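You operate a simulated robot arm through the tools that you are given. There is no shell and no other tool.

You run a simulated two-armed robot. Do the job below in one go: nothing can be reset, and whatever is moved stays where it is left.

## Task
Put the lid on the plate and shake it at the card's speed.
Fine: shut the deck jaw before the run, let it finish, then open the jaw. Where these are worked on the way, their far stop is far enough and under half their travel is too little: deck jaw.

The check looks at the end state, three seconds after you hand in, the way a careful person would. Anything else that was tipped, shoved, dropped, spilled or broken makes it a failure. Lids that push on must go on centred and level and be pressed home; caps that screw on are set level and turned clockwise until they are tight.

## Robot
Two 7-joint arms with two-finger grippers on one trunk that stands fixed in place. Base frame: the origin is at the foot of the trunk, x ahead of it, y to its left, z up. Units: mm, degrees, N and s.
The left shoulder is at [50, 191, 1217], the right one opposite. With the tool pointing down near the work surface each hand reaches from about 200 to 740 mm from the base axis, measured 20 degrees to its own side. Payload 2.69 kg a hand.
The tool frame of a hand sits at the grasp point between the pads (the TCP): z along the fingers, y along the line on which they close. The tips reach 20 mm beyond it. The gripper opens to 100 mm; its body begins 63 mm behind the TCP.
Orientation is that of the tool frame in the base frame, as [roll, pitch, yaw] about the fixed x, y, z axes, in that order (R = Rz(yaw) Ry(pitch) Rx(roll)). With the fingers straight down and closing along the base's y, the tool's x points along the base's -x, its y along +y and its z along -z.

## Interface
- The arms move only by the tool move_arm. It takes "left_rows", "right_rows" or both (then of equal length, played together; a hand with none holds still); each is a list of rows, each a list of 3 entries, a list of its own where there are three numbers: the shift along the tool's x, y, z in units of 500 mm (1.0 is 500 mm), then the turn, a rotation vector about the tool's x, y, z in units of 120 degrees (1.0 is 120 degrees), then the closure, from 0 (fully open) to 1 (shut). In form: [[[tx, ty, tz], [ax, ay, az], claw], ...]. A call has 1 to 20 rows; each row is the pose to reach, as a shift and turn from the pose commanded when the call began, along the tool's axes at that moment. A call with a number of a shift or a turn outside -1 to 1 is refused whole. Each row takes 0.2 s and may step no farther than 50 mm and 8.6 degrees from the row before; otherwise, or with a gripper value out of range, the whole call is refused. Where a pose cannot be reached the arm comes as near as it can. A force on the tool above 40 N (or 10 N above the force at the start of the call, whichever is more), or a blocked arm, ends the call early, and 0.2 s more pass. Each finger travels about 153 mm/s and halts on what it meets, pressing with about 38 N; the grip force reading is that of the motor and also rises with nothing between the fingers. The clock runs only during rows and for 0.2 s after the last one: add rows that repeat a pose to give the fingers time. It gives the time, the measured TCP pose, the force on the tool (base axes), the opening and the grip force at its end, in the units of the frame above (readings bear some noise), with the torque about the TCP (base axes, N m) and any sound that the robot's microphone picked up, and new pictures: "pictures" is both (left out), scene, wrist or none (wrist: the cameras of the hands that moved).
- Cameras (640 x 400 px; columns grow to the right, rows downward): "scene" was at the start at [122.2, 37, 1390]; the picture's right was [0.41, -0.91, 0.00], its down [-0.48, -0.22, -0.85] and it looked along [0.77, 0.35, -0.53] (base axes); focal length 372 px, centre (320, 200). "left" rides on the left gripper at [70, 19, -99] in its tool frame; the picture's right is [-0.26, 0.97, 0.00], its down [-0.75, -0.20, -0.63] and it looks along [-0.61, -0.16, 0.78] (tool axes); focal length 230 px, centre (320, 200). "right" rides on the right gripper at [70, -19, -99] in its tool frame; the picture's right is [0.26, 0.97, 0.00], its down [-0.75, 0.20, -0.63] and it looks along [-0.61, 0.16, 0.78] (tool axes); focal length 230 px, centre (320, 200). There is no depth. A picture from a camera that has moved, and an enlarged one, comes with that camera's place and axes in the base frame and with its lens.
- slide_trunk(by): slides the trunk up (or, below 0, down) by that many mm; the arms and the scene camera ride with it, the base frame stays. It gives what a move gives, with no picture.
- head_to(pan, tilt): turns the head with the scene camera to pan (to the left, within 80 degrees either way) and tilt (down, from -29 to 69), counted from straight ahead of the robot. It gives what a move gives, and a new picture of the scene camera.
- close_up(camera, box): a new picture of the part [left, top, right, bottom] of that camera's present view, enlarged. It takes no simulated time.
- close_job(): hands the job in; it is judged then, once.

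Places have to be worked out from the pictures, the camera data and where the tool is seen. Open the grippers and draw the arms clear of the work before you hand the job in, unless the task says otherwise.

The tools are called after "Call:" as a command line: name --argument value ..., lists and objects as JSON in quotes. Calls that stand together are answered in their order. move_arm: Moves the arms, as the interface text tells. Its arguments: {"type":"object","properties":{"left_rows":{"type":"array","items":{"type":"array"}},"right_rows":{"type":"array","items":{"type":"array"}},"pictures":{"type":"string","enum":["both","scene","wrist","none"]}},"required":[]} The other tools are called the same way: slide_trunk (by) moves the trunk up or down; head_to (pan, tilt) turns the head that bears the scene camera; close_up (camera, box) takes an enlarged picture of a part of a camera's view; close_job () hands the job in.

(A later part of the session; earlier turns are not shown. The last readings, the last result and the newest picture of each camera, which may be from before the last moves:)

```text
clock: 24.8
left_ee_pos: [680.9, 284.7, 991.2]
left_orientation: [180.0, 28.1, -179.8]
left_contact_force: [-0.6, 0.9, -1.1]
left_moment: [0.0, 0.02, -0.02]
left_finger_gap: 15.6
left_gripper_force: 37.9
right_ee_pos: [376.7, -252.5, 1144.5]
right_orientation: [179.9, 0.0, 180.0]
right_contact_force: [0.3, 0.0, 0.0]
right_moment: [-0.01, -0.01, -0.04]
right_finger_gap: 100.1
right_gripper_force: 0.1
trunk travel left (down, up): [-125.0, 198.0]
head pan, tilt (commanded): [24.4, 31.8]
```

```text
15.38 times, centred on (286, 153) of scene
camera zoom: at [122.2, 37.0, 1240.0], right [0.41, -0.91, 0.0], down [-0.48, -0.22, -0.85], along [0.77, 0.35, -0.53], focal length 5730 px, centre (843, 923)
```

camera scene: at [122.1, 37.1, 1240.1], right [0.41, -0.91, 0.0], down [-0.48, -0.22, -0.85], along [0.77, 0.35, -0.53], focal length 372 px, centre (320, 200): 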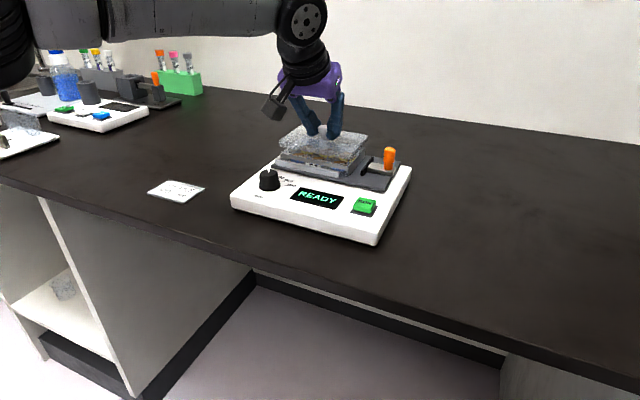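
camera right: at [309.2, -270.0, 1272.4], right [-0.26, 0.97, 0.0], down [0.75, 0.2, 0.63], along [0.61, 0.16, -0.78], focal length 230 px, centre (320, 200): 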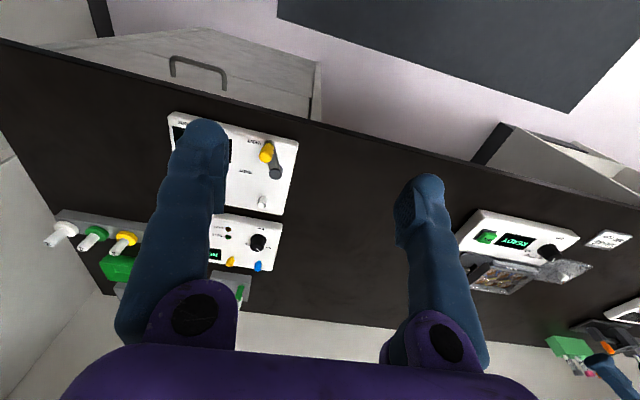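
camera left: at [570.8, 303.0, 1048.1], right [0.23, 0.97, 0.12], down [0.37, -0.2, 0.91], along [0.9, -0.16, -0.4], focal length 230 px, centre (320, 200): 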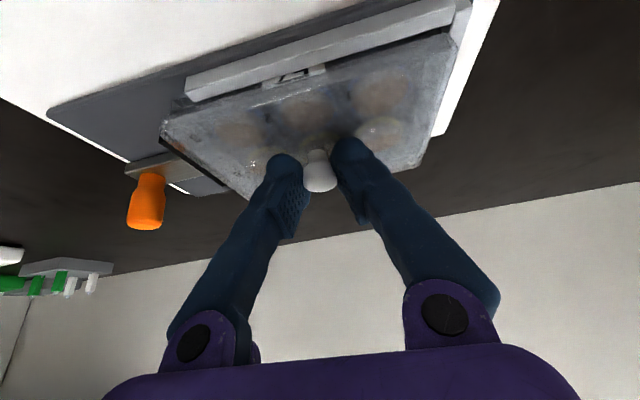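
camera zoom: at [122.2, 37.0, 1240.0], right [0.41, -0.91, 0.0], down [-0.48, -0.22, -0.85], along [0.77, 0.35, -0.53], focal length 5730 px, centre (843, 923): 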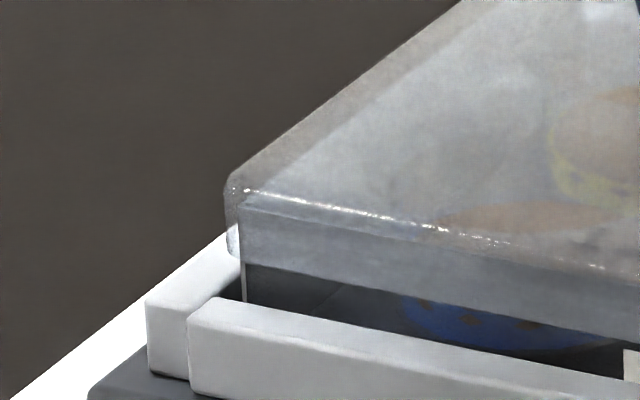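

The lid is about 1 mm above its seat with zero force. I lower 1.2 mm more and check for first contact.

Call:
move_arm --left_rows '[[[0.0006, 0, 0.0011], [0, 0, 0], 1], [[0.0011, 0, 0.0021], [0, 0, 0], 1], [[0.0011, 0, 0.0021], [0, 0, 0], 1]]' --pictures "none"

Call:
close_up --camera "scene" --box '[274, 140, 298, 166]'

```text
clock: 25.6
left_ee_pos: [680.4, 285.8, 991.9]
left_orientation: [180.0, 28.2, -179.9]
left_contact_force: [0.1, 0.7, 5.5]
left_moment: [0.02, 0.19, 0.01]
left_finger_gap: 15.3
left_gripper_force: 38.5
right_ee_pos: [376.0, -253.1, 1143.7]
right_orientation: [180.0, 0.1, 180.0]
right_contact_force: [-0.4, 0.2, -0.6]
right_moment: [0.0, 0.05, 0.01]
right_finger_gap: 99.9
right_gripper_force: 0.0
trunk travel left (down, up): [-125.0, 198.0]
head pan, tilt (commanded): [24.4, 31.8]
```

```text
15.38 times, centred on (286, 153) of scene
camera zoom: at [121.7, 36.8, 1240.2], right [0.41, -0.91, 0.0], down [-0.48, -0.22, -0.85], along [0.77, 0.35, -0.53], focal length 5730 px, centre (843, 923)
```

zoom: 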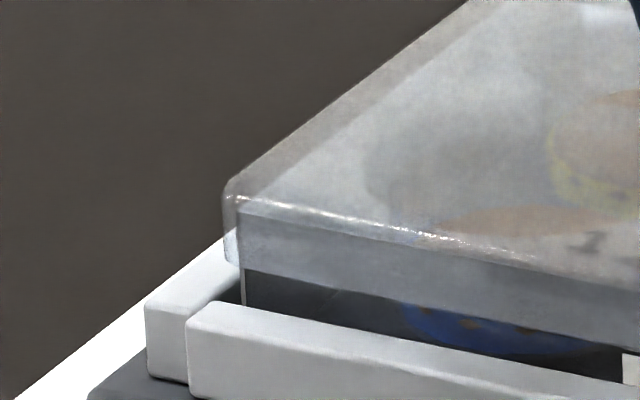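

Contact at 5.5 N: the lid rests. I open the fingers and then draw up along the tool axis.

Call:
move_arm --left_rows '[[[0, 0, 0], [0, 0, 0], 0.75], [[0, 0, 0], [0, 0, 0], 0.5], [[0, 0, 0], [0, 0, 0], 0.4], [[0, 0, 0], [0, 0, 0], 0.4]]' --pictures "wrist"

Call:
close_up --camera "scene" --box '[270, 115, 390, 185]'

Call:
close_up --camera "left" --box '[140, 0, 480, 220]'

```text
clock: 26.6
left_ee_pos: [681.5, 284.8, 990.5]
left_orientation: [-179.9, 28.0, -179.8]
left_contact_force: [-0.6, 0.5, -0.2]
left_moment: [0.01, -0.04, 0.0]
left_finger_gap: 59.9
left_gripper_force: 0.0
right_ee_pos: [377.1, -252.8, 1142.2]
right_orientation: [180.0, 0.1, -180.0]
right_contact_force: [0.2, 0.3, 0.9]
right_moment: [0.02, 0.02, -0.01]
right_finger_gap: 100.0
right_gripper_force: 0.1
trunk travel left (down, up): [-125.0, 198.0]
head pan, tilt (commanded): [24.4, 31.8]
camera left: at [572.0, 303.8, 1046.5], right [0.23, 0.97, 0.12], down [0.37, -0.2, 0.91], along [0.9, -0.16, -0.4], focal length 230 px, centre (320, 200)
```

left: 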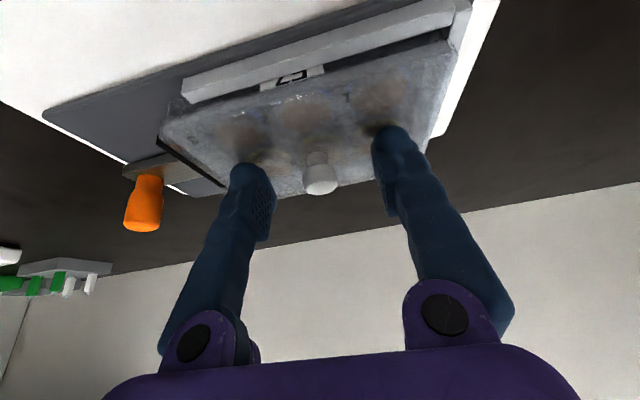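

```text
5.33 times, centred on (330, 150) of scene
camera zoom: at [122.2, 37.0, 1240.0], right [0.41, -0.91, 0.0], down [-0.48, -0.22, -0.85], along [0.77, 0.35, -0.53], focal length 1986 px, centre (267, 467)
```

zoom: 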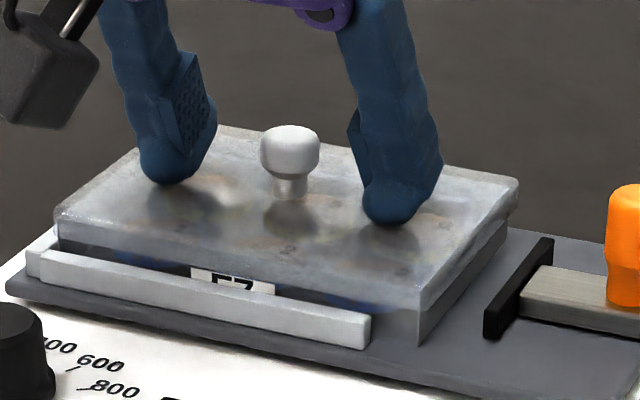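

```text
1.82 times, centred on (310, 110) of left
camera zoom: at [572.0, 303.8, 1046.5], right [0.23, 0.97, 0.12], down [0.37, -0.2, 0.91], along [0.9, -0.16, -0.4], focal length 418 px, centre (338, 364)
```

zoom: 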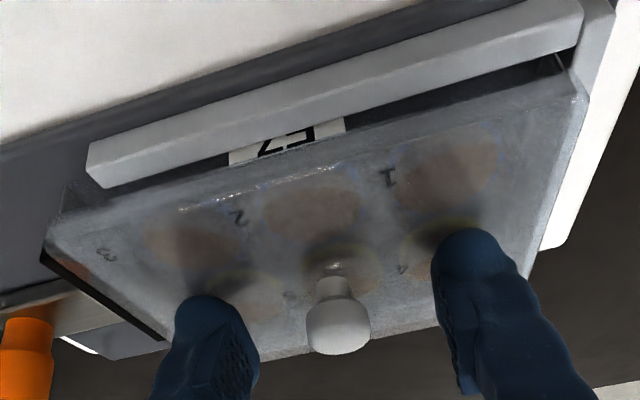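

The lid sits on the plate and the fingers are clear. I rise 80 mm, straighten the hand to vertical and back off 60 mm to look down at dial and lid.

Call:
move_arm --left_rows '[[[-0.0378, 0, -0.0705], [0, 0, 0], 0.4], [[-0.0755, 0, -0.141], [0, 0, 0], 0.4], [[-0.049, 0, -0.155], [0, 0.06, 0], 0.4], [[-0.0225, 0, -0.169], [0, 0.12, 0], 0.4], [[0.004, 0, -0.183], [0, 0.18, 0], 0.4], [[0.0304, 0, -0.1976], [0, 0.2342, 0], 0.4], [[0.0304, 0, -0.1976], [0, 0.2342, 0], 0.4]]' --pictures "both"

Call:
close_up --camera "left" --box '[200, 0, 440, 150]'

Call:
close_up --camera "scene" --box '[265, 125, 405, 215]'

```text
clock: 28.1
left_ee_pos: [594.5, 295.8, 1061.6]
left_orientation: [-180.0, 0.0, -179.9]
left_contact_force: [-0.7, 0.6, 0.7]
left_moment: [0.02, 0.03, -0.02]
left_finger_gap: 60.1
left_gripper_force: 0.2
left hand out of reach, approached as far as the arm can: row 3, 4, 5, 6, 7
right_ee_pos: [376.9, -251.8, 1144.3]
right_orientation: [-180.0, 0.0, -179.9]
right_contact_force: [0.6, 0.2, 0.4]
right_moment: [0.02, 0.04, -0.01]
right_finger_gap: 99.9
right_gripper_force: 0.1
trunk travel left (down, up): [-125.0, 198.0]
head pan, tilt (commanded): [24.4, 31.8]
camera scene: at [122.1, 37.0, 1240.0], right [0.41, -0.91, 0.0], down [-0.48, -0.22, -0.85], along [0.77, 0.35, -0.53], focal length 372 px, centre (320, 200)
camera left: at [523.8, 315.3, 1162.7], right [0.26, 0.97, 0.0], down [0.75, -0.2, 0.63], along [0.61, -0.16, -0.78], focal length 230 px, centre (320, 200)
```

scene: 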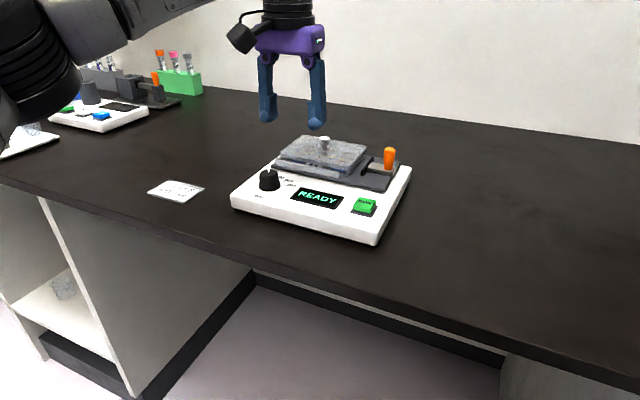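
left: 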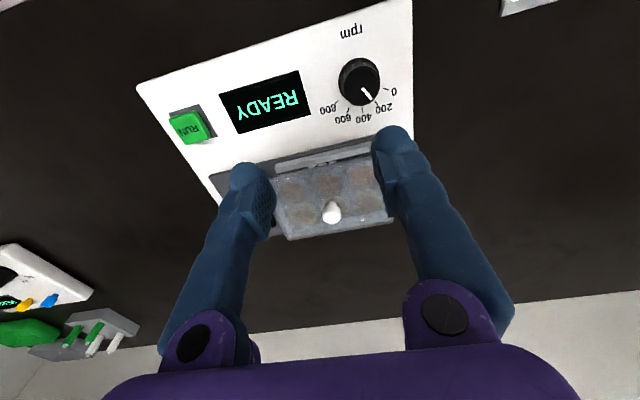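

```text
2.67 times, centred on (320, 75) of left
camera zoom: at [523.8, 315.3, 1162.7], right [0.26, 0.97, 0.0], down [0.75, -0.2, 0.63], along [0.61, -0.16, -0.78], focal length 614 px, centre (320, 533)
```

zoom: 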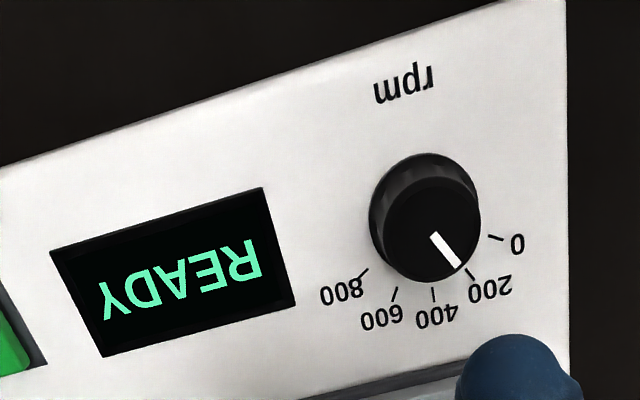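

```text
4.44 times, centred on (335, 170) of scene
camera zoom: at [122.1, 37.0, 1240.0], right [0.41, -0.91, 0.0], down [-0.48, -0.22, -0.85], along [0.77, 0.35, -0.53], focal length 1655 px, centre (253, 333)
```

zoom: 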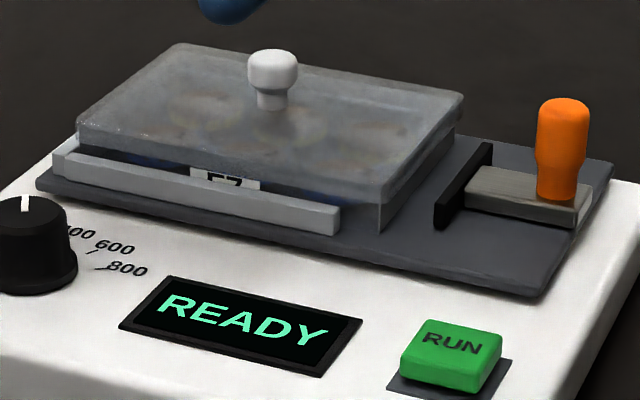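

The lid sits level. The ticks work out to a circle about [576, 336] with 400 pointing straight away from the robot and the pointer now at 200 (+29°), so it needs a 30° clockwise turn. I move the open hand over the dial.

Call:
move_arm --left_rows '[[[0.012, 0.027, 0.034], [0, 0, 0], 0.4], [[0.024, 0.054, 0.068], [0, 0, 0], 0.4], [[0.036, 0.0808, 0.1032], [0, 0, 0], 0.4], [[0.036, 0.0808, 0.1032], [0, 0, 0], 0.4]]' --pictures "both"

Call:
close_up --camera "left" --box '[230, 60, 410, 180]'

Call:
close_up --camera "scene" --box '[215, 110, 335, 220]'

```text
clock: 29.1
left_ee_pos: [573.6, 336.6, 1010.0]
left_orientation: [179.9, 0.0, -179.9]
left_contact_force: [-0.3, -0.1, 0.1]
left_moment: [0.01, 0.0, 0.02]
left_finger_gap: 59.8
left_gripper_force: 0.2
right_ee_pos: [376.1, -253.4, 1144.3]
right_orientation: [-180.0, 0.1, -179.9]
right_contact_force: [-0.1, 0.3, 0.2]
right_moment: [0.0, -0.01, 0.03]
right_finger_gap: 99.8
right_gripper_force: 0.1
trunk travel left (down, up): [-125.0, 198.0]
head pan, tilt (commanded): [24.4, 31.8]
camera scene: at [122.1, 36.9, 1240.1], right [0.41, -0.91, 0.0], down [-0.48, -0.22, -0.85], along [0.77, 0.35, -0.53], focal length 372 px, centre (320, 200)
camera left: at [504.0, 355.7, 1109.9], right [0.26, 0.97, 0.0], down [0.75, -0.2, 0.63], along [0.61, -0.16, -0.78], focal length 230 px, centre (320, 200)
```

scene: 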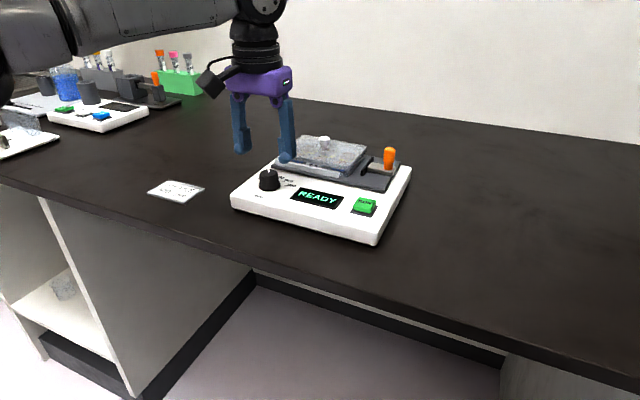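
left: 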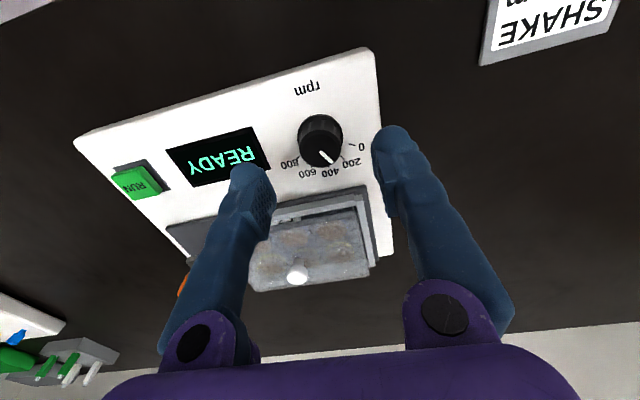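

```text
3.33 times, centred on (320, 120) of left
camera zoom: at [504.0, 355.7, 1109.9], right [0.26, 0.97, 0.0], down [0.75, -0.2, 0.63], along [0.61, -0.16, -0.78], focal length 767 px, centre (320, 467)
```

zoom: 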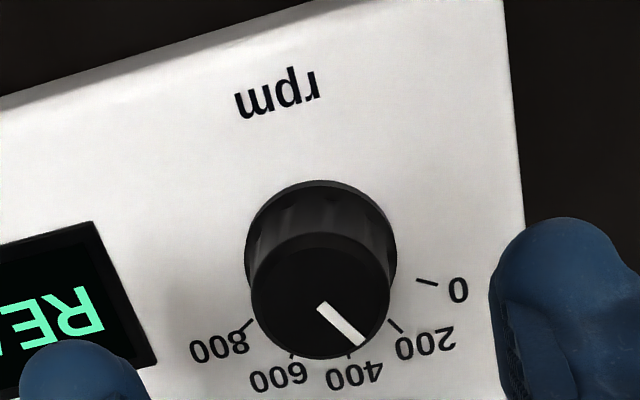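

```text
3.64 times, centred on (275, 165) of scene
camera zoom: at [122.1, 36.9, 1240.1], right [0.41, -0.91, 0.0], down [-0.48, -0.22, -0.85], along [0.77, 0.35, -0.53], focal length 1354 px, centre (484, 327)
```

zoom: 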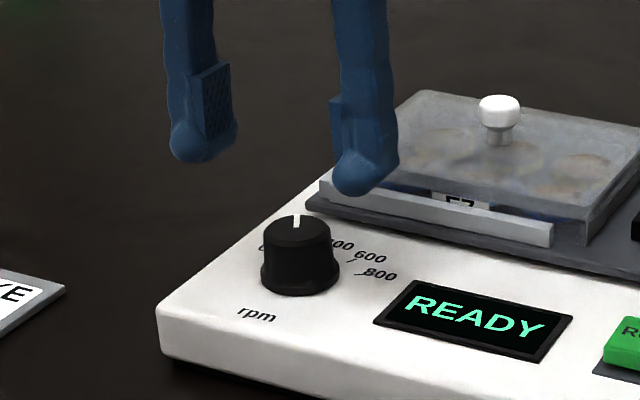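

The knob is centred in y and about 2 mm further in x than the grasp point. I correct and lower 46 mm around it.

Call:
move_arm --left_rows '[[[-0.004, 0, 0.023], [0, 0, 0], 0.4], [[-0.004, 0, 0.046], [0, 0, 0], 0.4], [[-0.004, 0, 0.069], [0, 0, 0], 0.4], [[-0.004, 0, 0.092], [0, 0, 0], 0.4], [[-0.004, 0, 0.092], [0, 0, 0], 0.4]]' --pictures "wrist"

Call:
close_up --camera "left" --box '[230, 80, 410, 220]'

Call:
close_up --camera "scene" --box '[225, 130, 325, 220]'

```text
clock: 30.4
left_ee_pos: [577.6, 336.9, 965.1]
left_orientation: [-180.0, -0.1, -179.8]
left_contact_force: [-0.3, -0.3, -0.2]
left_moment: [-0.01, -0.02, 0.03]
left_finger_gap: 60.0
left_gripper_force: 0.0
right_ee_pos: [376.2, -253.2, 1145.2]
right_orientation: [-180.0, -0.1, 180.0]
right_contact_force: [0.2, -0.1, -1.0]
right_moment: [0.01, 0.0, 0.05]
right_finger_gap: 99.9
right_gripper_force: 0.1
trunk travel left (down, up): [-125.0, 198.0]
head pan, tilt (commanded): [24.4, 31.8]
camera left: at [506.6, 355.8, 1064.6], right [0.26, 0.97, 0.0], down [0.75, -0.2, 0.63], along [0.61, -0.16, -0.78], focal length 230 px, centre (320, 200)
```

left: 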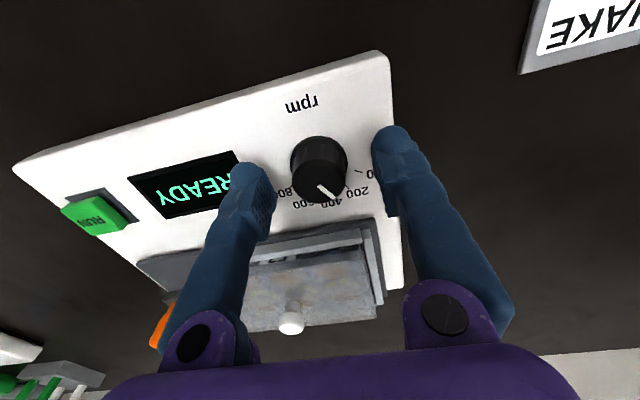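

```text
2.86 times, centred on (320, 150) of left
camera zoom: at [506.6, 355.8, 1064.6], right [0.26, 0.97, 0.0], down [0.75, -0.2, 0.63], along [0.61, -0.16, -0.78], focal length 657 px, centre (320, 343)
```

zoom: 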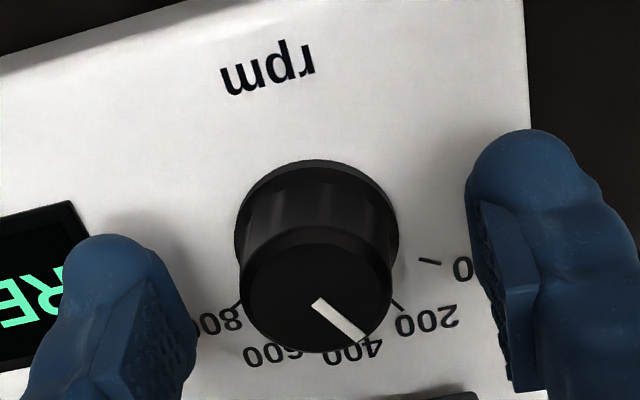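

```text
4.44 times, centred on (275, 175) of scene
camera zoom: at [122.1, 37.0, 1240.1], right [0.41, -0.91, 0.0], down [-0.48, -0.22, -0.85], along [0.77, 0.35, -0.53], focal length 1655 px, centre (520, 311)
```

zoom: 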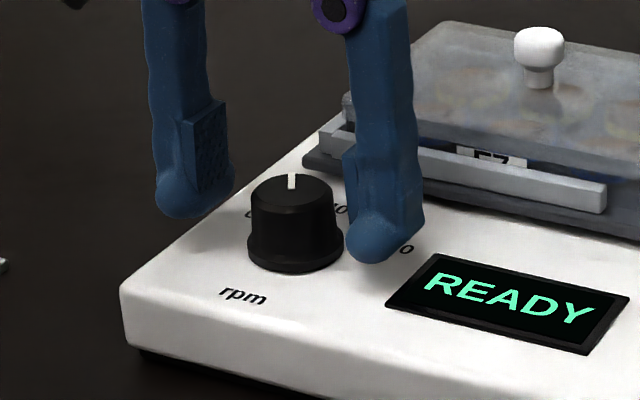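

The knob is centred between the pads with tips above the panel. I lower 2 mm and close on it.

Call:
move_arm --left_rows '[[[0, -0.001, 0.004], [0, 0, 0], 0.4], [[0, -0.001, 0.004], [0, 0, 0], 0.6], [[0, -0.001, 0.004], [0, 0, 0], 0.8], [[0, -0.001, 0.004], [0, 0, 0], 0.8], [[0, -0.001, 0.004], [0, 0, 0], 0.8]]' --pictures "wrist"

Call:
close_up --camera "left" --box '[230, 80, 410, 220]'

Call:
close_up --camera "scene" --box '[225, 130, 325, 220]'

```text
clock: 31.6
left_ee_pos: [576.6, 335.6, 963.0]
left_orientation: [180.0, -0.1, -179.9]
left_contact_force: [-0.7, -2.7, -0.3]
left_moment: [-0.09, -0.12, -0.04]
left_finger_gap: 30.7
left_gripper_force: 38.0
right_ee_pos: [376.7, -252.8, 1143.2]
right_orientation: [-180.0, 0.0, 179.9]
right_contact_force: [-0.3, -0.2, 0.0]
right_moment: [-0.01, -0.01, -0.03]
right_finger_gap: 99.7
right_gripper_force: 0.0
trunk travel left (down, up): [-125.0, 198.0]
head pan, tilt (commanded): [24.4, 31.8]
camera left: at [507.0, 354.7, 1062.6], right [0.26, 0.97, 0.0], down [0.75, -0.2, 0.63], along [0.61, -0.16, -0.78], focal length 230 px, centre (320, 200)
```

left: 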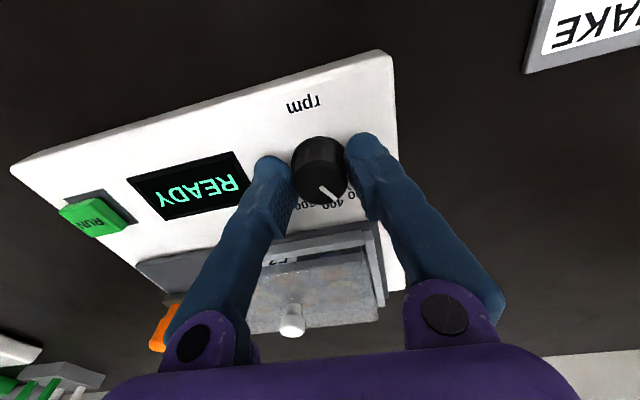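

```text
2.86 times, centred on (320, 150) of left
camera zoom: at [507.0, 354.7, 1062.6], right [0.26, 0.97, 0.0], down [0.75, -0.2, 0.63], along [0.61, -0.16, -0.78], focal length 657 px, centre (320, 343)
```

zoom: 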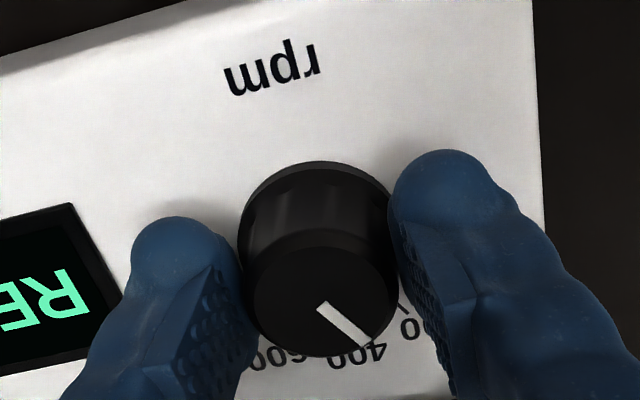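

```text
4.44 times, centred on (275, 175) of scene
camera zoom: at [122.2, 36.9, 1240.0], right [0.41, -0.91, 0.0], down [-0.48, -0.22, -0.85], along [0.77, 0.35, -0.53], focal length 1655 px, centre (520, 311)
```

zoom: 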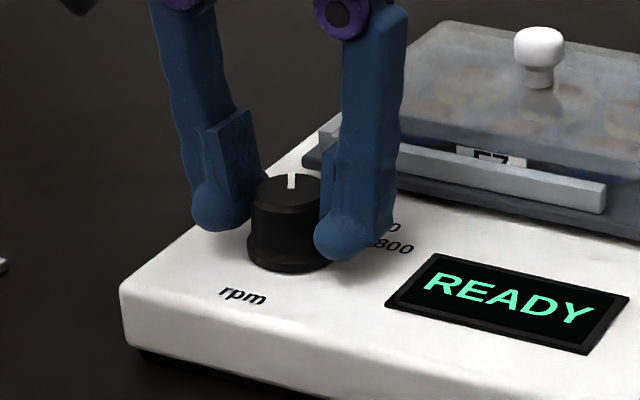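

The knob is gripped (30.7 mm, 38 N). I turn the hand 30° clockwise seen from above.

Call:
move_arm --left_rows '[[[0, 0, 0], [0, 0, 0.05], 0.8], [[0, 0, 0], [0, 0, 0.1], 0.8], [[0, 0, 0], [0, 0, 0.15], 0.8], [[0, 0, 0], [0, 0, 0.2], 0.8], [[0, 0, 0], [0, 0, 0.25], 0.8], [[0, 0, 0], [0, 0, 0.25], 0.8]]' --pictures "wrist"

Call:
close_up --camera "left" --box '[230, 80, 410, 220]'

Call:
close_up --camera "scene" --box '[225, 130, 325, 220]'

```text
clock: 33.0
left_ee_pos: [578.1, 336.3, 963.9]
left_orientation: [-179.9, -0.1, 150.1]
left_contact_force: [-3.7, -6.6, 0.2]
left_moment: [-0.1, 0.05, 0.0]
left_finger_gap: 30.6
left_gripper_force: 37.9
right_ee_pos: [376.2, -252.9, 1144.3]
right_orientation: [179.8, 0.0, -180.0]
right_contact_force: [0.5, -0.3, 0.1]
right_moment: [0.01, -0.02, 0.0]
right_finger_gap: 99.9
right_gripper_force: 0.0
trunk travel left (down, up): [-125.0, 198.0]
head pan, tilt (commanded): [24.4, 31.8]
camera left: at [525.9, 387.7, 1062.6], right [0.71, 0.71, 0.0], down [0.55, -0.55, 0.63], along [0.44, -0.44, -0.78], focal length 230 px, centre (320, 200)
```

left: 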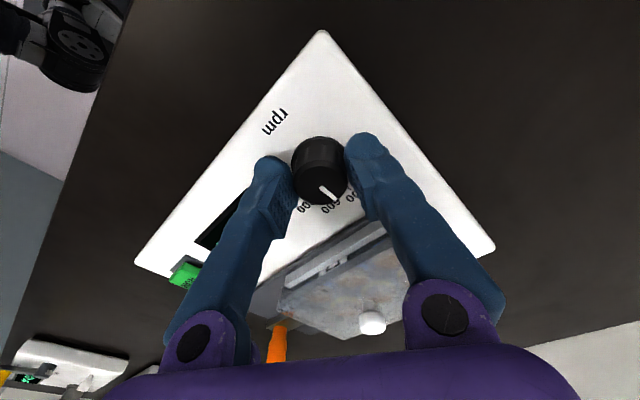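

```text
2.86 times, centred on (320, 150) of left
camera zoom: at [525.9, 387.7, 1062.6], right [0.71, 0.71, 0.0], down [0.55, -0.55, 0.63], along [0.44, -0.44, -0.78], focal length 657 px, centre (320, 343)
```

zoom: 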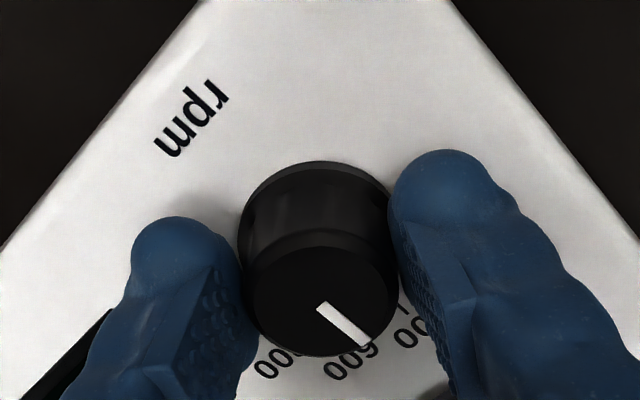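

```text
4.44 times, centred on (275, 175) of scene
camera zoom: at [122.1, 36.6, 1240.0], right [0.41, -0.91, 0.0], down [-0.48, -0.22, -0.85], along [0.77, 0.35, -0.53], focal length 1655 px, centre (520, 311)
```

zoom: 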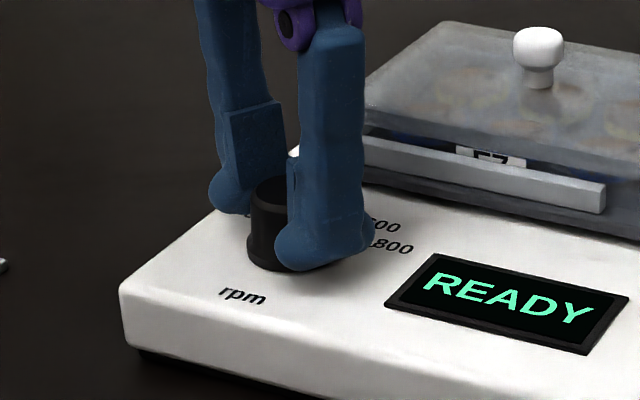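

The knob turned with the hand by 30°. I open, rise 50 mm, turn the hand back, and check the pointer.

Call:
move_arm --left_rows '[[[0, 0, 0], [0, 0, 0], 0.6], [[0, 0, 0], [0, 0, 0], 0.4], [[0, 0, 0], [0, 0, 0], 0.4], [[0, 0, -0.05], [0, 0, 0], 0.4], [[0, 0, -0.1], [0, 0, 0], 0.4], [[0, 0, -0.15], [0, 0, -0.06], 0.4], [[0, 0, -0.2], [0, 0, -0.12], 0.4], [[0, 0, -0.2], [0, 0, -0.18], 0.4], [[0, 0, -0.2], [0, 0, -0.25], 0.4], [[0, 0, -0.2], [0, 0, -0.25], 0.4]]' --pictures "wrist"

Call:
close_up --camera "left" --box '[250, 20, 410, 150]'

Call:
close_up --camera "scene" --box '[225, 130, 325, 220]'

```text
clock: 35.1
left_ee_pos: [576.6, 337.2, 1062.8]
left_orientation: [180.0, -0.1, -179.8]
left_contact_force: [-0.2, 0.9, -0.2]
left_moment: [-0.02, -0.04, 0.02]
left_finger_gap: 59.8
left_gripper_force: 0.0
right_ee_pos: [376.8, -251.6, 1143.2]
right_orientation: [-180.0, 0.0, -180.0]
right_contact_force: [-0.5, -0.5, -0.7]
right_moment: [-0.03, 0.0, -0.03]
right_finger_gap: 100.3
right_gripper_force: 0.2
trunk travel left (down, up): [-125.0, 198.0]
head pan, tilt (commanded): [24.4, 31.8]
camera left: at [507.6, 355.7, 1162.6], right [0.25, 0.97, 0.0], down [0.75, -0.2, 0.63], along [0.61, -0.16, -0.78], focal length 230 px, centre (320, 200)
```

left: 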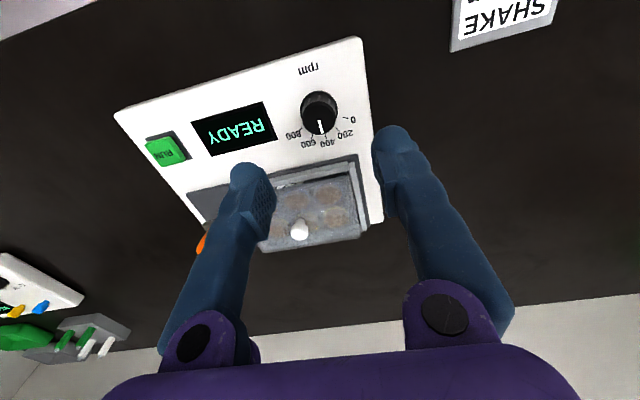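

```text
3.08 times, centred on (330, 85) of left
camera zoom: at [507.6, 355.7, 1162.6], right [0.25, 0.97, 0.0], down [0.75, -0.2, 0.63], along [0.61, -0.16, -0.78], focal length 708 px, centre (289, 554)
```

zoom: 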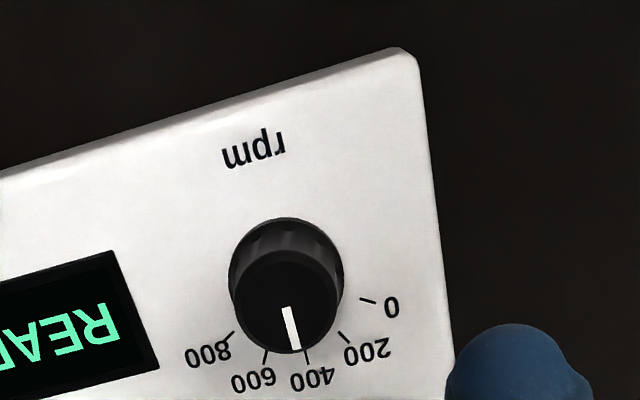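

```text
4.44 times, centred on (275, 175) of scene
camera zoom: at [122.2, 37.1, 1240.0], right [0.41, -0.91, 0.0], down [-0.48, -0.22, -0.85], along [0.77, 0.35, -0.53], focal length 1655 px, centre (520, 311)
```

zoom: 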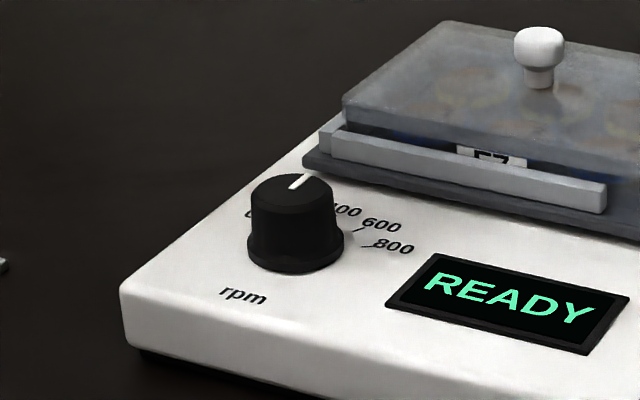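

The pointer is now at about 400. I enlarge strongly to measure its angle against the 400 tick.

Call:
close_up --camera "left" --box '[298, 85, 346, 150]'

Call:
close_up --camera "left" --box '[305, 100, 335, 120]'

Call:
close_up --camera "scene" --box '[255, 160, 295, 200]'

```text
6.15 times, centred on (322, 118) of left
camera zoom: at [507.6, 355.7, 1162.6], right [0.25, 0.97, 0.0], down [0.75, -0.2, 0.63], along [0.61, -0.16, -0.78], focal length 1416 px, centre (308, 708)
```

zoom: 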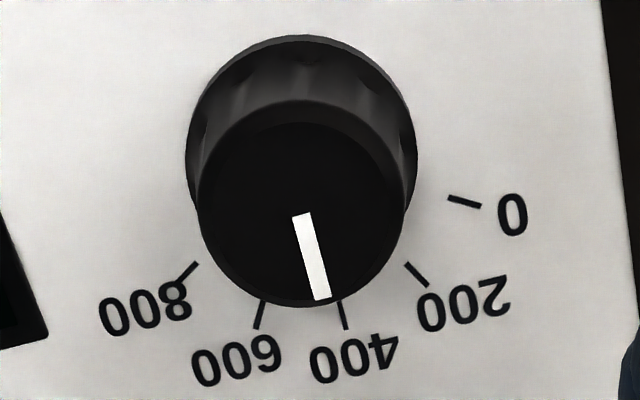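

```text
16.00 times, centred on (320, 110) of left
camera zoom: at [507.6, 355.7, 1162.6], right [0.25, 0.97, 0.0], down [0.75, -0.2, 0.63], along [0.61, -0.16, -0.78], focal length 3681 px, centre (320, 1640)
```

zoom: 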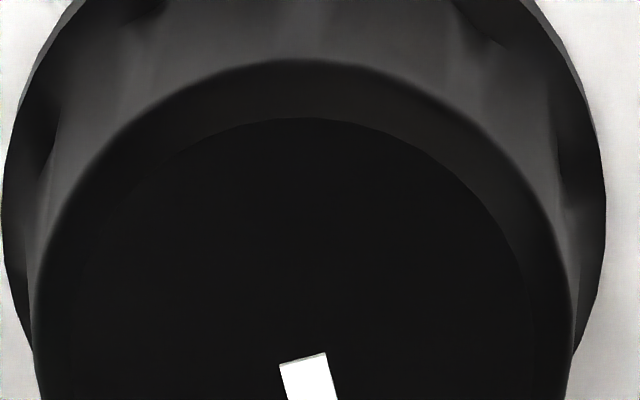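

```text
10.00 times, centred on (275, 180) of scene
camera zoom: at [122.2, 37.1, 1240.0], right [0.41, -0.91, 0.0], down [-0.48, -0.22, -0.85], along [0.77, 0.35, -0.53], focal length 3724 px, centre (770, 400)
```

zoom: 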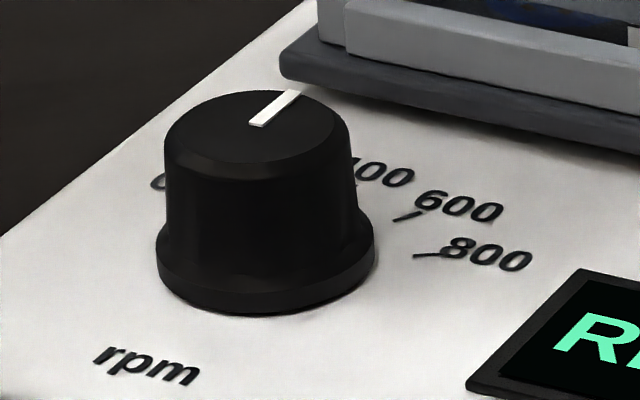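

The pointer is within about 1° of the 400 tick. Now the jaw: its orange handle I judge at about [672, 163], head z 972–997. I move the hand over it, high, to look.

Call:
move_arm --left_rows '[[[-0.036, -0.07, 0], [0, 0, 0], 0.4], [[-0.072, -0.14, 0], [0, 0, 0], 0.4], [[-0.108, -0.21, 0], [0, 0, 0], 0.4], [[-0.144, -0.28, 0], [0, 0, 0], 0.4], [[-0.17, -0.346, 0], [0, 0, 0], 0.4], [[-0.17, -0.346, 0], [0, 0, 0], 0.4]]' --pictures "both"

Call:
close_up --camera "left" --box '[230, 60, 430, 200]'

Call:
close_up --camera "scene" --box '[320, 110, 420, 200]'

```text
clock: 36.5
left_ee_pos: [570.5, 242.8, 1039.4]
left_orientation: [179.9, 0.0, 180.0]
left_contact_force: [0.8, -0.1, -0.2]
left_moment: [-0.03, 0.01, 0.03]
left_finger_gap: 60.1
left_gripper_force: 0.0
left hand out of reach, approached as far as the arm can: row 2, 3, 4, 5, 6
right_ee_pos: [376.1, -252.4, 1144.2]
right_orientation: [180.0, 0.1, 179.9]
right_contact_force: [-0.1, 0.6, 0.2]
right_moment: [-0.02, 0.03, 0.01]
right_finger_gap: 100.1
right_gripper_force: 0.1
trunk travel left (down, up): [-125.0, 198.0]
head pan, tilt (commanded): [24.4, 31.8]
camera scene: at [122.1, 37.0, 1240.1], right [0.41, -0.91, 0.0], down [-0.48, -0.22, -0.85], along [0.77, 0.35, -0.53], focal length 372 px, centre (320, 200)
camera left: at [499.5, 261.4, 1139.3], right [0.26, 0.97, 0.0], down [0.75, -0.2, 0.63], along [0.61, -0.16, -0.78], focal length 230 px, centre (320, 200)
```

scene: 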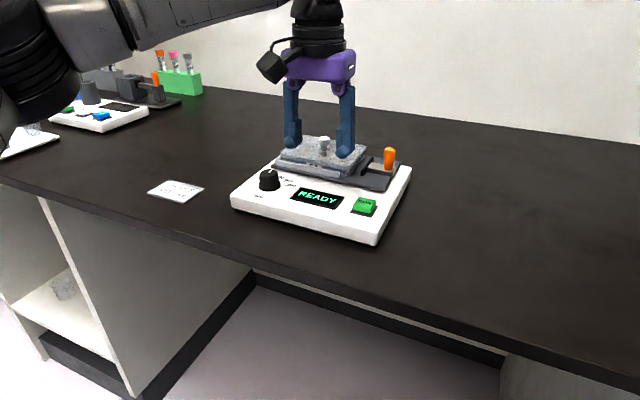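
left: 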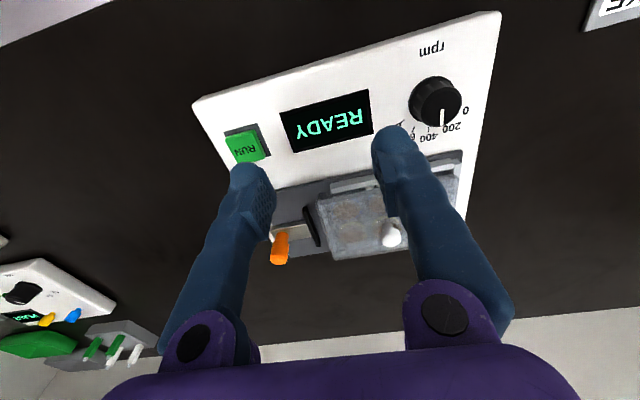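

```text
2.86 times, centred on (330, 130) of left
camera zoom: at [499.5, 261.4, 1139.3], right [0.26, 0.97, 0.0], down [0.75, -0.2, 0.63], along [0.61, -0.16, -0.78], focal length 657 px, centre (291, 400)
```

zoom: 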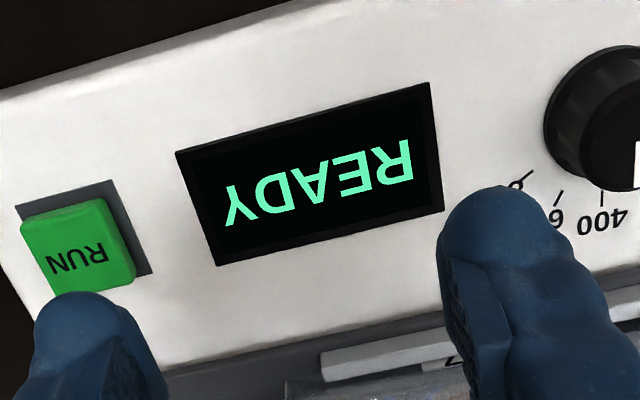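

```text
4.44 times, centred on (370, 155) of scene
camera zoom: at [122.1, 37.0, 1240.1], right [0.41, -0.91, 0.0], down [-0.48, -0.22, -0.85], along [0.77, 0.35, -0.53], focal length 1655 px, centre (98, 400)
```

zoom: 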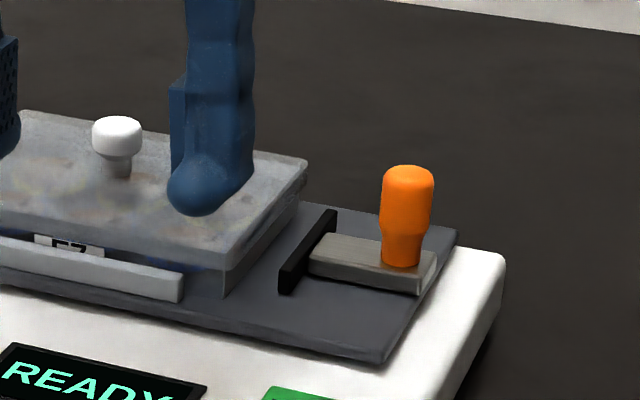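

The hand could not stay upright at that height with the trunk low (the wrist sits above the shoulder). I raise the trunk 100 mm so the wrist works below shoulder height.

Call:
slide_trunk --by 100

```text
clock: 37.9
left_ee_pos: [569.3, 242.9, 1139.6]
left_orientation: [180.0, 0.0, -179.8]
left_contact_force: [1.2, 1.0, -0.5]
left_moment: [0.02, 0.0, -0.02]
left_finger_gap: 59.7
left_gripper_force: 0.0
right_ee_pos: [377.3, -252.7, 1243.6]
right_orientation: [-180.0, 0.0, -180.0]
right_contact_force: [-0.2, -0.4, -0.3]
right_moment: [0.01, 0.01, 0.0]
right_finger_gap: 100.0
right_gripper_force: 0.1
trunk travel left (down, up): [-225.0, 98.0]
head pan, tilt (commanded): [24.4, 31.8]
```

Now I try again toward the handle, going down as I move.

Call:
move_arm --left_rows '[[[-0.02, -0.02, 0.04], [0, 0, 0], 0.4], [[-0.05, -0.05, 0.08], [0, 0, 0], 0.4], [[-0.09, -0.09, 0.12], [0, 0, 0], 0.4], [[-0.13, -0.125, 0.15], [0, 0, 0], 0.4], [[-0.171, -0.158, 0.179], [0, 0, 0], 0.4], [[-0.171, -0.158, 0.179], [0, 0, 0], 0.4]]' --pictures "both"

Call:
close_up --camera "left" --box '[230, 60, 430, 200]'

Call:
close_up --camera "scene" --box '[320, 130, 420, 220]'

```text
clock: 39.3
left_ee_pos: [569.0, 228.5, 1060.5]
left_orientation: [-179.9, 0.1, -179.9]
left_contact_force: [-0.7, -0.2, -0.3]
left_moment: [-0.01, 0.0, 0.04]
left_finger_gap: 59.8
left_gripper_force: 0.1
left hand out of reach, approached as far as the arm can: row 1, 2, 3, 4, 5, 6
right_ee_pos: [375.5, -253.5, 1243.7]
right_orientation: [180.0, 0.1, -179.9]
right_contact_force: [-0.1, 0.6, 0.3]
right_moment: [0.01, 0.01, 0.01]
right_finger_gap: 100.1
right_gripper_force: 0.1
trunk travel left (down, up): [-225.0, 98.0]
head pan, tilt (commanded): [24.4, 31.8]
camera scene: at [122.1, 37.0, 1340.1], right [0.41, -0.91, 0.0], down [-0.48, -0.22, -0.85], along [0.77, 0.35, -0.53], focal length 372 px, centre (320, 200)
camera left: at [498.2, 247.7, 1160.9], right [0.26, 0.97, 0.0], down [0.75, -0.2, 0.63], along [0.61, -0.16, -0.78], focal length 230 px, centre (320, 200)
```

scene: 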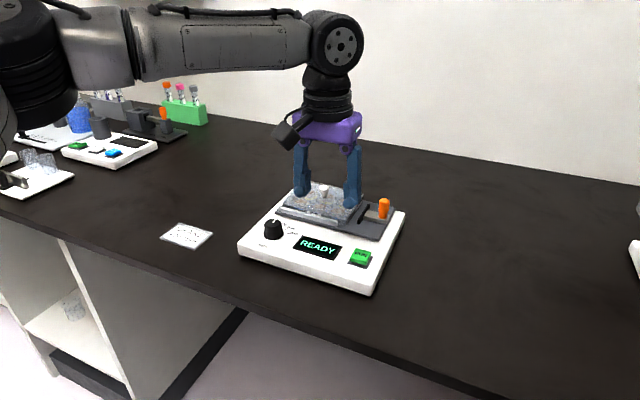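
left: 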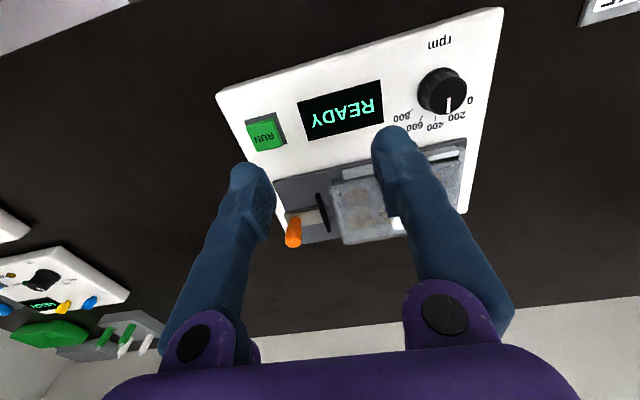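

```text
2.86 times, centred on (330, 130) of left
camera zoom: at [498.2, 247.7, 1160.9], right [0.26, 0.97, 0.0], down [0.75, -0.2, 0.63], along [0.61, -0.16, -0.78], focal length 657 px, centre (291, 400)
```

zoom: 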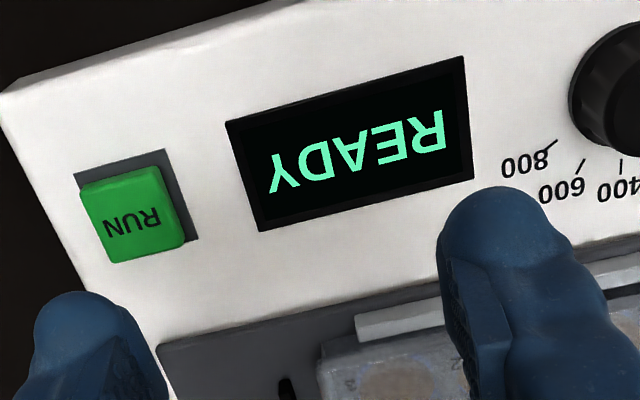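

```text
4.44 times, centred on (370, 175) of scene
camera zoom: at [122.1, 37.0, 1340.1], right [0.41, -0.91, 0.0], down [-0.48, -0.22, -0.85], along [0.77, 0.35, -0.53], focal length 1655 px, centre (98, 311)
```

zoom: 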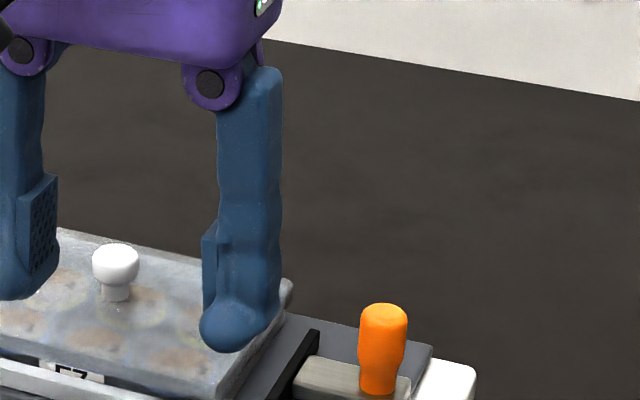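

Still limited near y 228: reaching inward with the hand square seems to run a wrist joint to its stop. Turning the hand clockwise with the arm should free it, so I turn 35° and then move toward the handle.

Call:
move_arm --left_rows '[[[0, 0, 0], [0, 0, 0.07], 0.4], [[0, 0, 0], [0, 0, 0.14], 0.4], [[0, 0, 0], [0, 0, 0.21], 0.4], [[0, 0, 0], [0, 0, 0.2917], 0.4], [[0, 0, 0], [0, 0, 0.2917], 0.4]]' --pictures "none"

```text
refused: row 4 steps farther than a row can; nothing moved
```

One step was too large; I repeat it with smaller turn steps.

Call:
move_arm --left_rows '[[[0, 0, 0], [0, 0, 0.06], 0.4], [[0, 0, 0], [0, 0, 0.12], 0.4], [[0, 0, 0], [0, 0, 0.18], 0.4], [[0, 0, 0], [0, 0, 0.24], 0.4], [[0, 0, 0], [0, 0, 0.2917], 0.4], [[0, 0, 0], [0, 0, 0.2917], 0.4]]' --pictures "none"

```text
clock: 40.7
left_ee_pos: [571.3, 231.5, 1059.0]
left_orientation: [179.9, 0.1, 145.0]
left_contact_force: [-0.5, 0.1, -0.3]
left_moment: [0.01, 0.0, 0.04]
left_finger_gap: 60.1
left_gripper_force: 0.1
right_ee_pos: [376.8, -252.5, 1243.8]
right_orientation: [179.9, -0.1, -179.9]
right_contact_force: [0.2, 0.2, 0.6]
right_moment: [0.0, -0.02, 0.0]
right_finger_gap: 100.1
right_gripper_force: 0.1
trunk travel left (down, up): [-225.0, 98.0]
head pan, tilt (commanded): [24.4, 31.8]
```

The turn was accepted (yaw 145). Now I move toward the handle at constant height.

Call:
move_arm --left_rows '[[[-0.053, -0.003, 0.005], [0, 0, 0], 0.4], [[-0.107, -0.006, 0.01], [0, 0, 0], 0.4], [[-0.16, -0.009, 0.014], [0, 0, 0], 0.4], [[-0.2134, -0.0118, 0.018], [0, 0, 0], 0.4], [[-0.2134, -0.0118, 0.018], [0, 0, 0], 0.4]]' --pictures "both"

Call:
close_up --camera "left" --box '[220, 60, 440, 220]'

Call:
close_up --camera "scene" --box '[320, 130, 420, 220]'

```text
clock: 41.9
left_ee_pos: [570.4, 231.2, 1059.2]
left_orientation: [180.0, 0.1, 145.0]
left_contact_force: [0.6, 0.5, 0.7]
left_moment: [0.01, -0.04, -0.02]
left_finger_gap: 59.8
left_gripper_force: 0.1
left hand out of reach, approached as far as the arm can: row 1, 2, 3, 4, 5
right_ee_pos: [376.9, -252.3, 1243.5]
right_orientation: [180.0, 0.0, -179.9]
right_contact_force: [0.5, 0.2, 0.4]
right_moment: [-0.02, -0.02, -0.01]
right_finger_gap: 99.7
right_gripper_force: 0.2
trunk travel left (down, up): [-225.0, 98.0]
head pan, tilt (commanded): [24.4, 31.8]
camera scene: at [122.2, 37.0, 1340.0], right [0.41, -0.91, 0.0], down [-0.48, -0.22, -0.85], along [0.77, 0.35, -0.53], focal length 372 px, centre (320, 200)
camera left: at [523.4, 287.0, 1158.5], right [0.76, 0.64, 0.0], down [0.5, -0.59, 0.63], along [0.41, -0.48, -0.78], focal length 230 px, centre (320, 200)
```

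scene: 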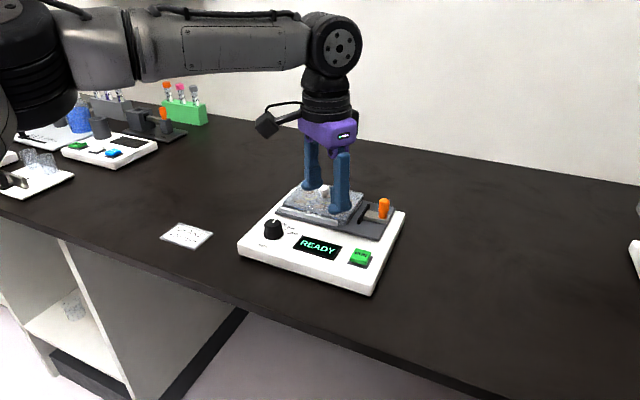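
left: 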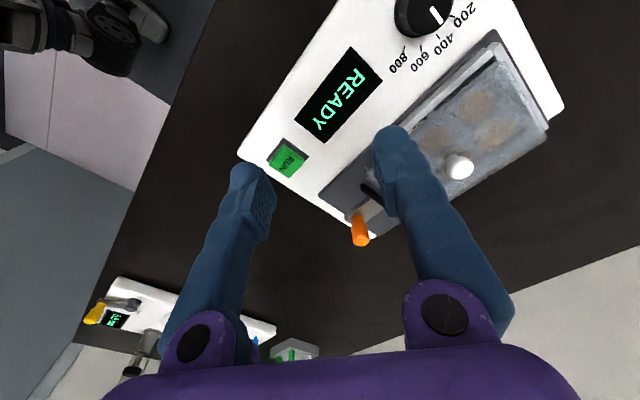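

```text
2.50 times, centred on (330, 140) of left
camera zoom: at [523.4, 287.0, 1158.5], right [0.76, 0.64, 0.0], down [0.5, -0.59, 0.63], along [0.41, -0.48, -0.78], focal length 575 px, centre (295, 350)
```

zoom: 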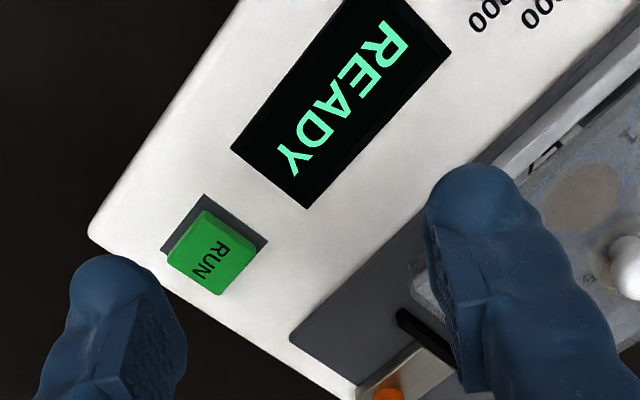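

```text
4.44 times, centred on (370, 175) of scene
camera zoom: at [122.2, 37.0, 1340.0], right [0.41, -0.91, 0.0], down [-0.48, -0.22, -0.85], along [0.77, 0.35, -0.53], focal length 1655 px, centre (98, 311)
```

zoom: 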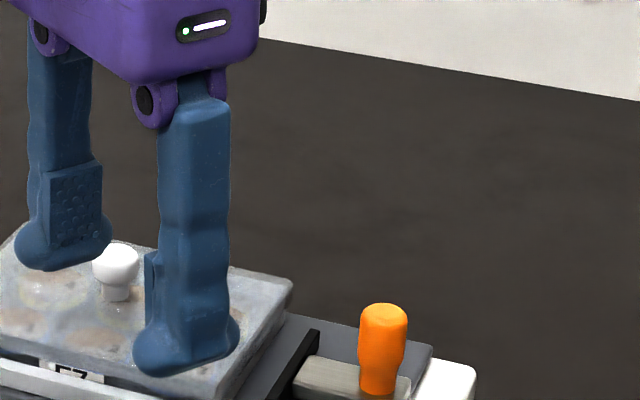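

The limit isn't the hand's yaw, so it is more likely the wrist's bending with the fingers straight down. In this yaw a tilt about the closing axis leans the fingers straight toward the handle, so I tilt 30° outward and then test the reach.

Call:
move_arm --left_rows '[[[0, 0, 0], [0, -0.06, 0], 0.4], [[0, 0, 0], [0, -0.12, 0], 0.4], [[0, 0, 0], [0, -0.18, 0], 0.4], [[0, 0, 0], [0, -0.25, 0], 0.4], [[0, 0, 0], [0, -0.25, 0], 0.4]]' --pictures "none"

```text
clock: 43.1
left_ee_pos: [568.4, 236.4, 1059.0]
left_orientation: [-179.9, 30.1, 145.1]
left_contact_force: [0.6, 0.0, -0.2]
left_moment: [-0.02, 0.0, -0.01]
left_finger_gap: 60.0
left_gripper_force: 0.0
right_ee_pos: [376.9, -252.9, 1243.6]
right_orientation: [-180.0, 0.0, 180.0]
right_contact_force: [-0.5, -0.2, -0.4]
right_moment: [0.01, 0.0, -0.01]
right_finger_gap: 99.9
right_gripper_force: 0.0
trunk travel left (down, up): [-225.0, 98.0]
head pan, tilt (commanded): [24.4, 31.8]
```

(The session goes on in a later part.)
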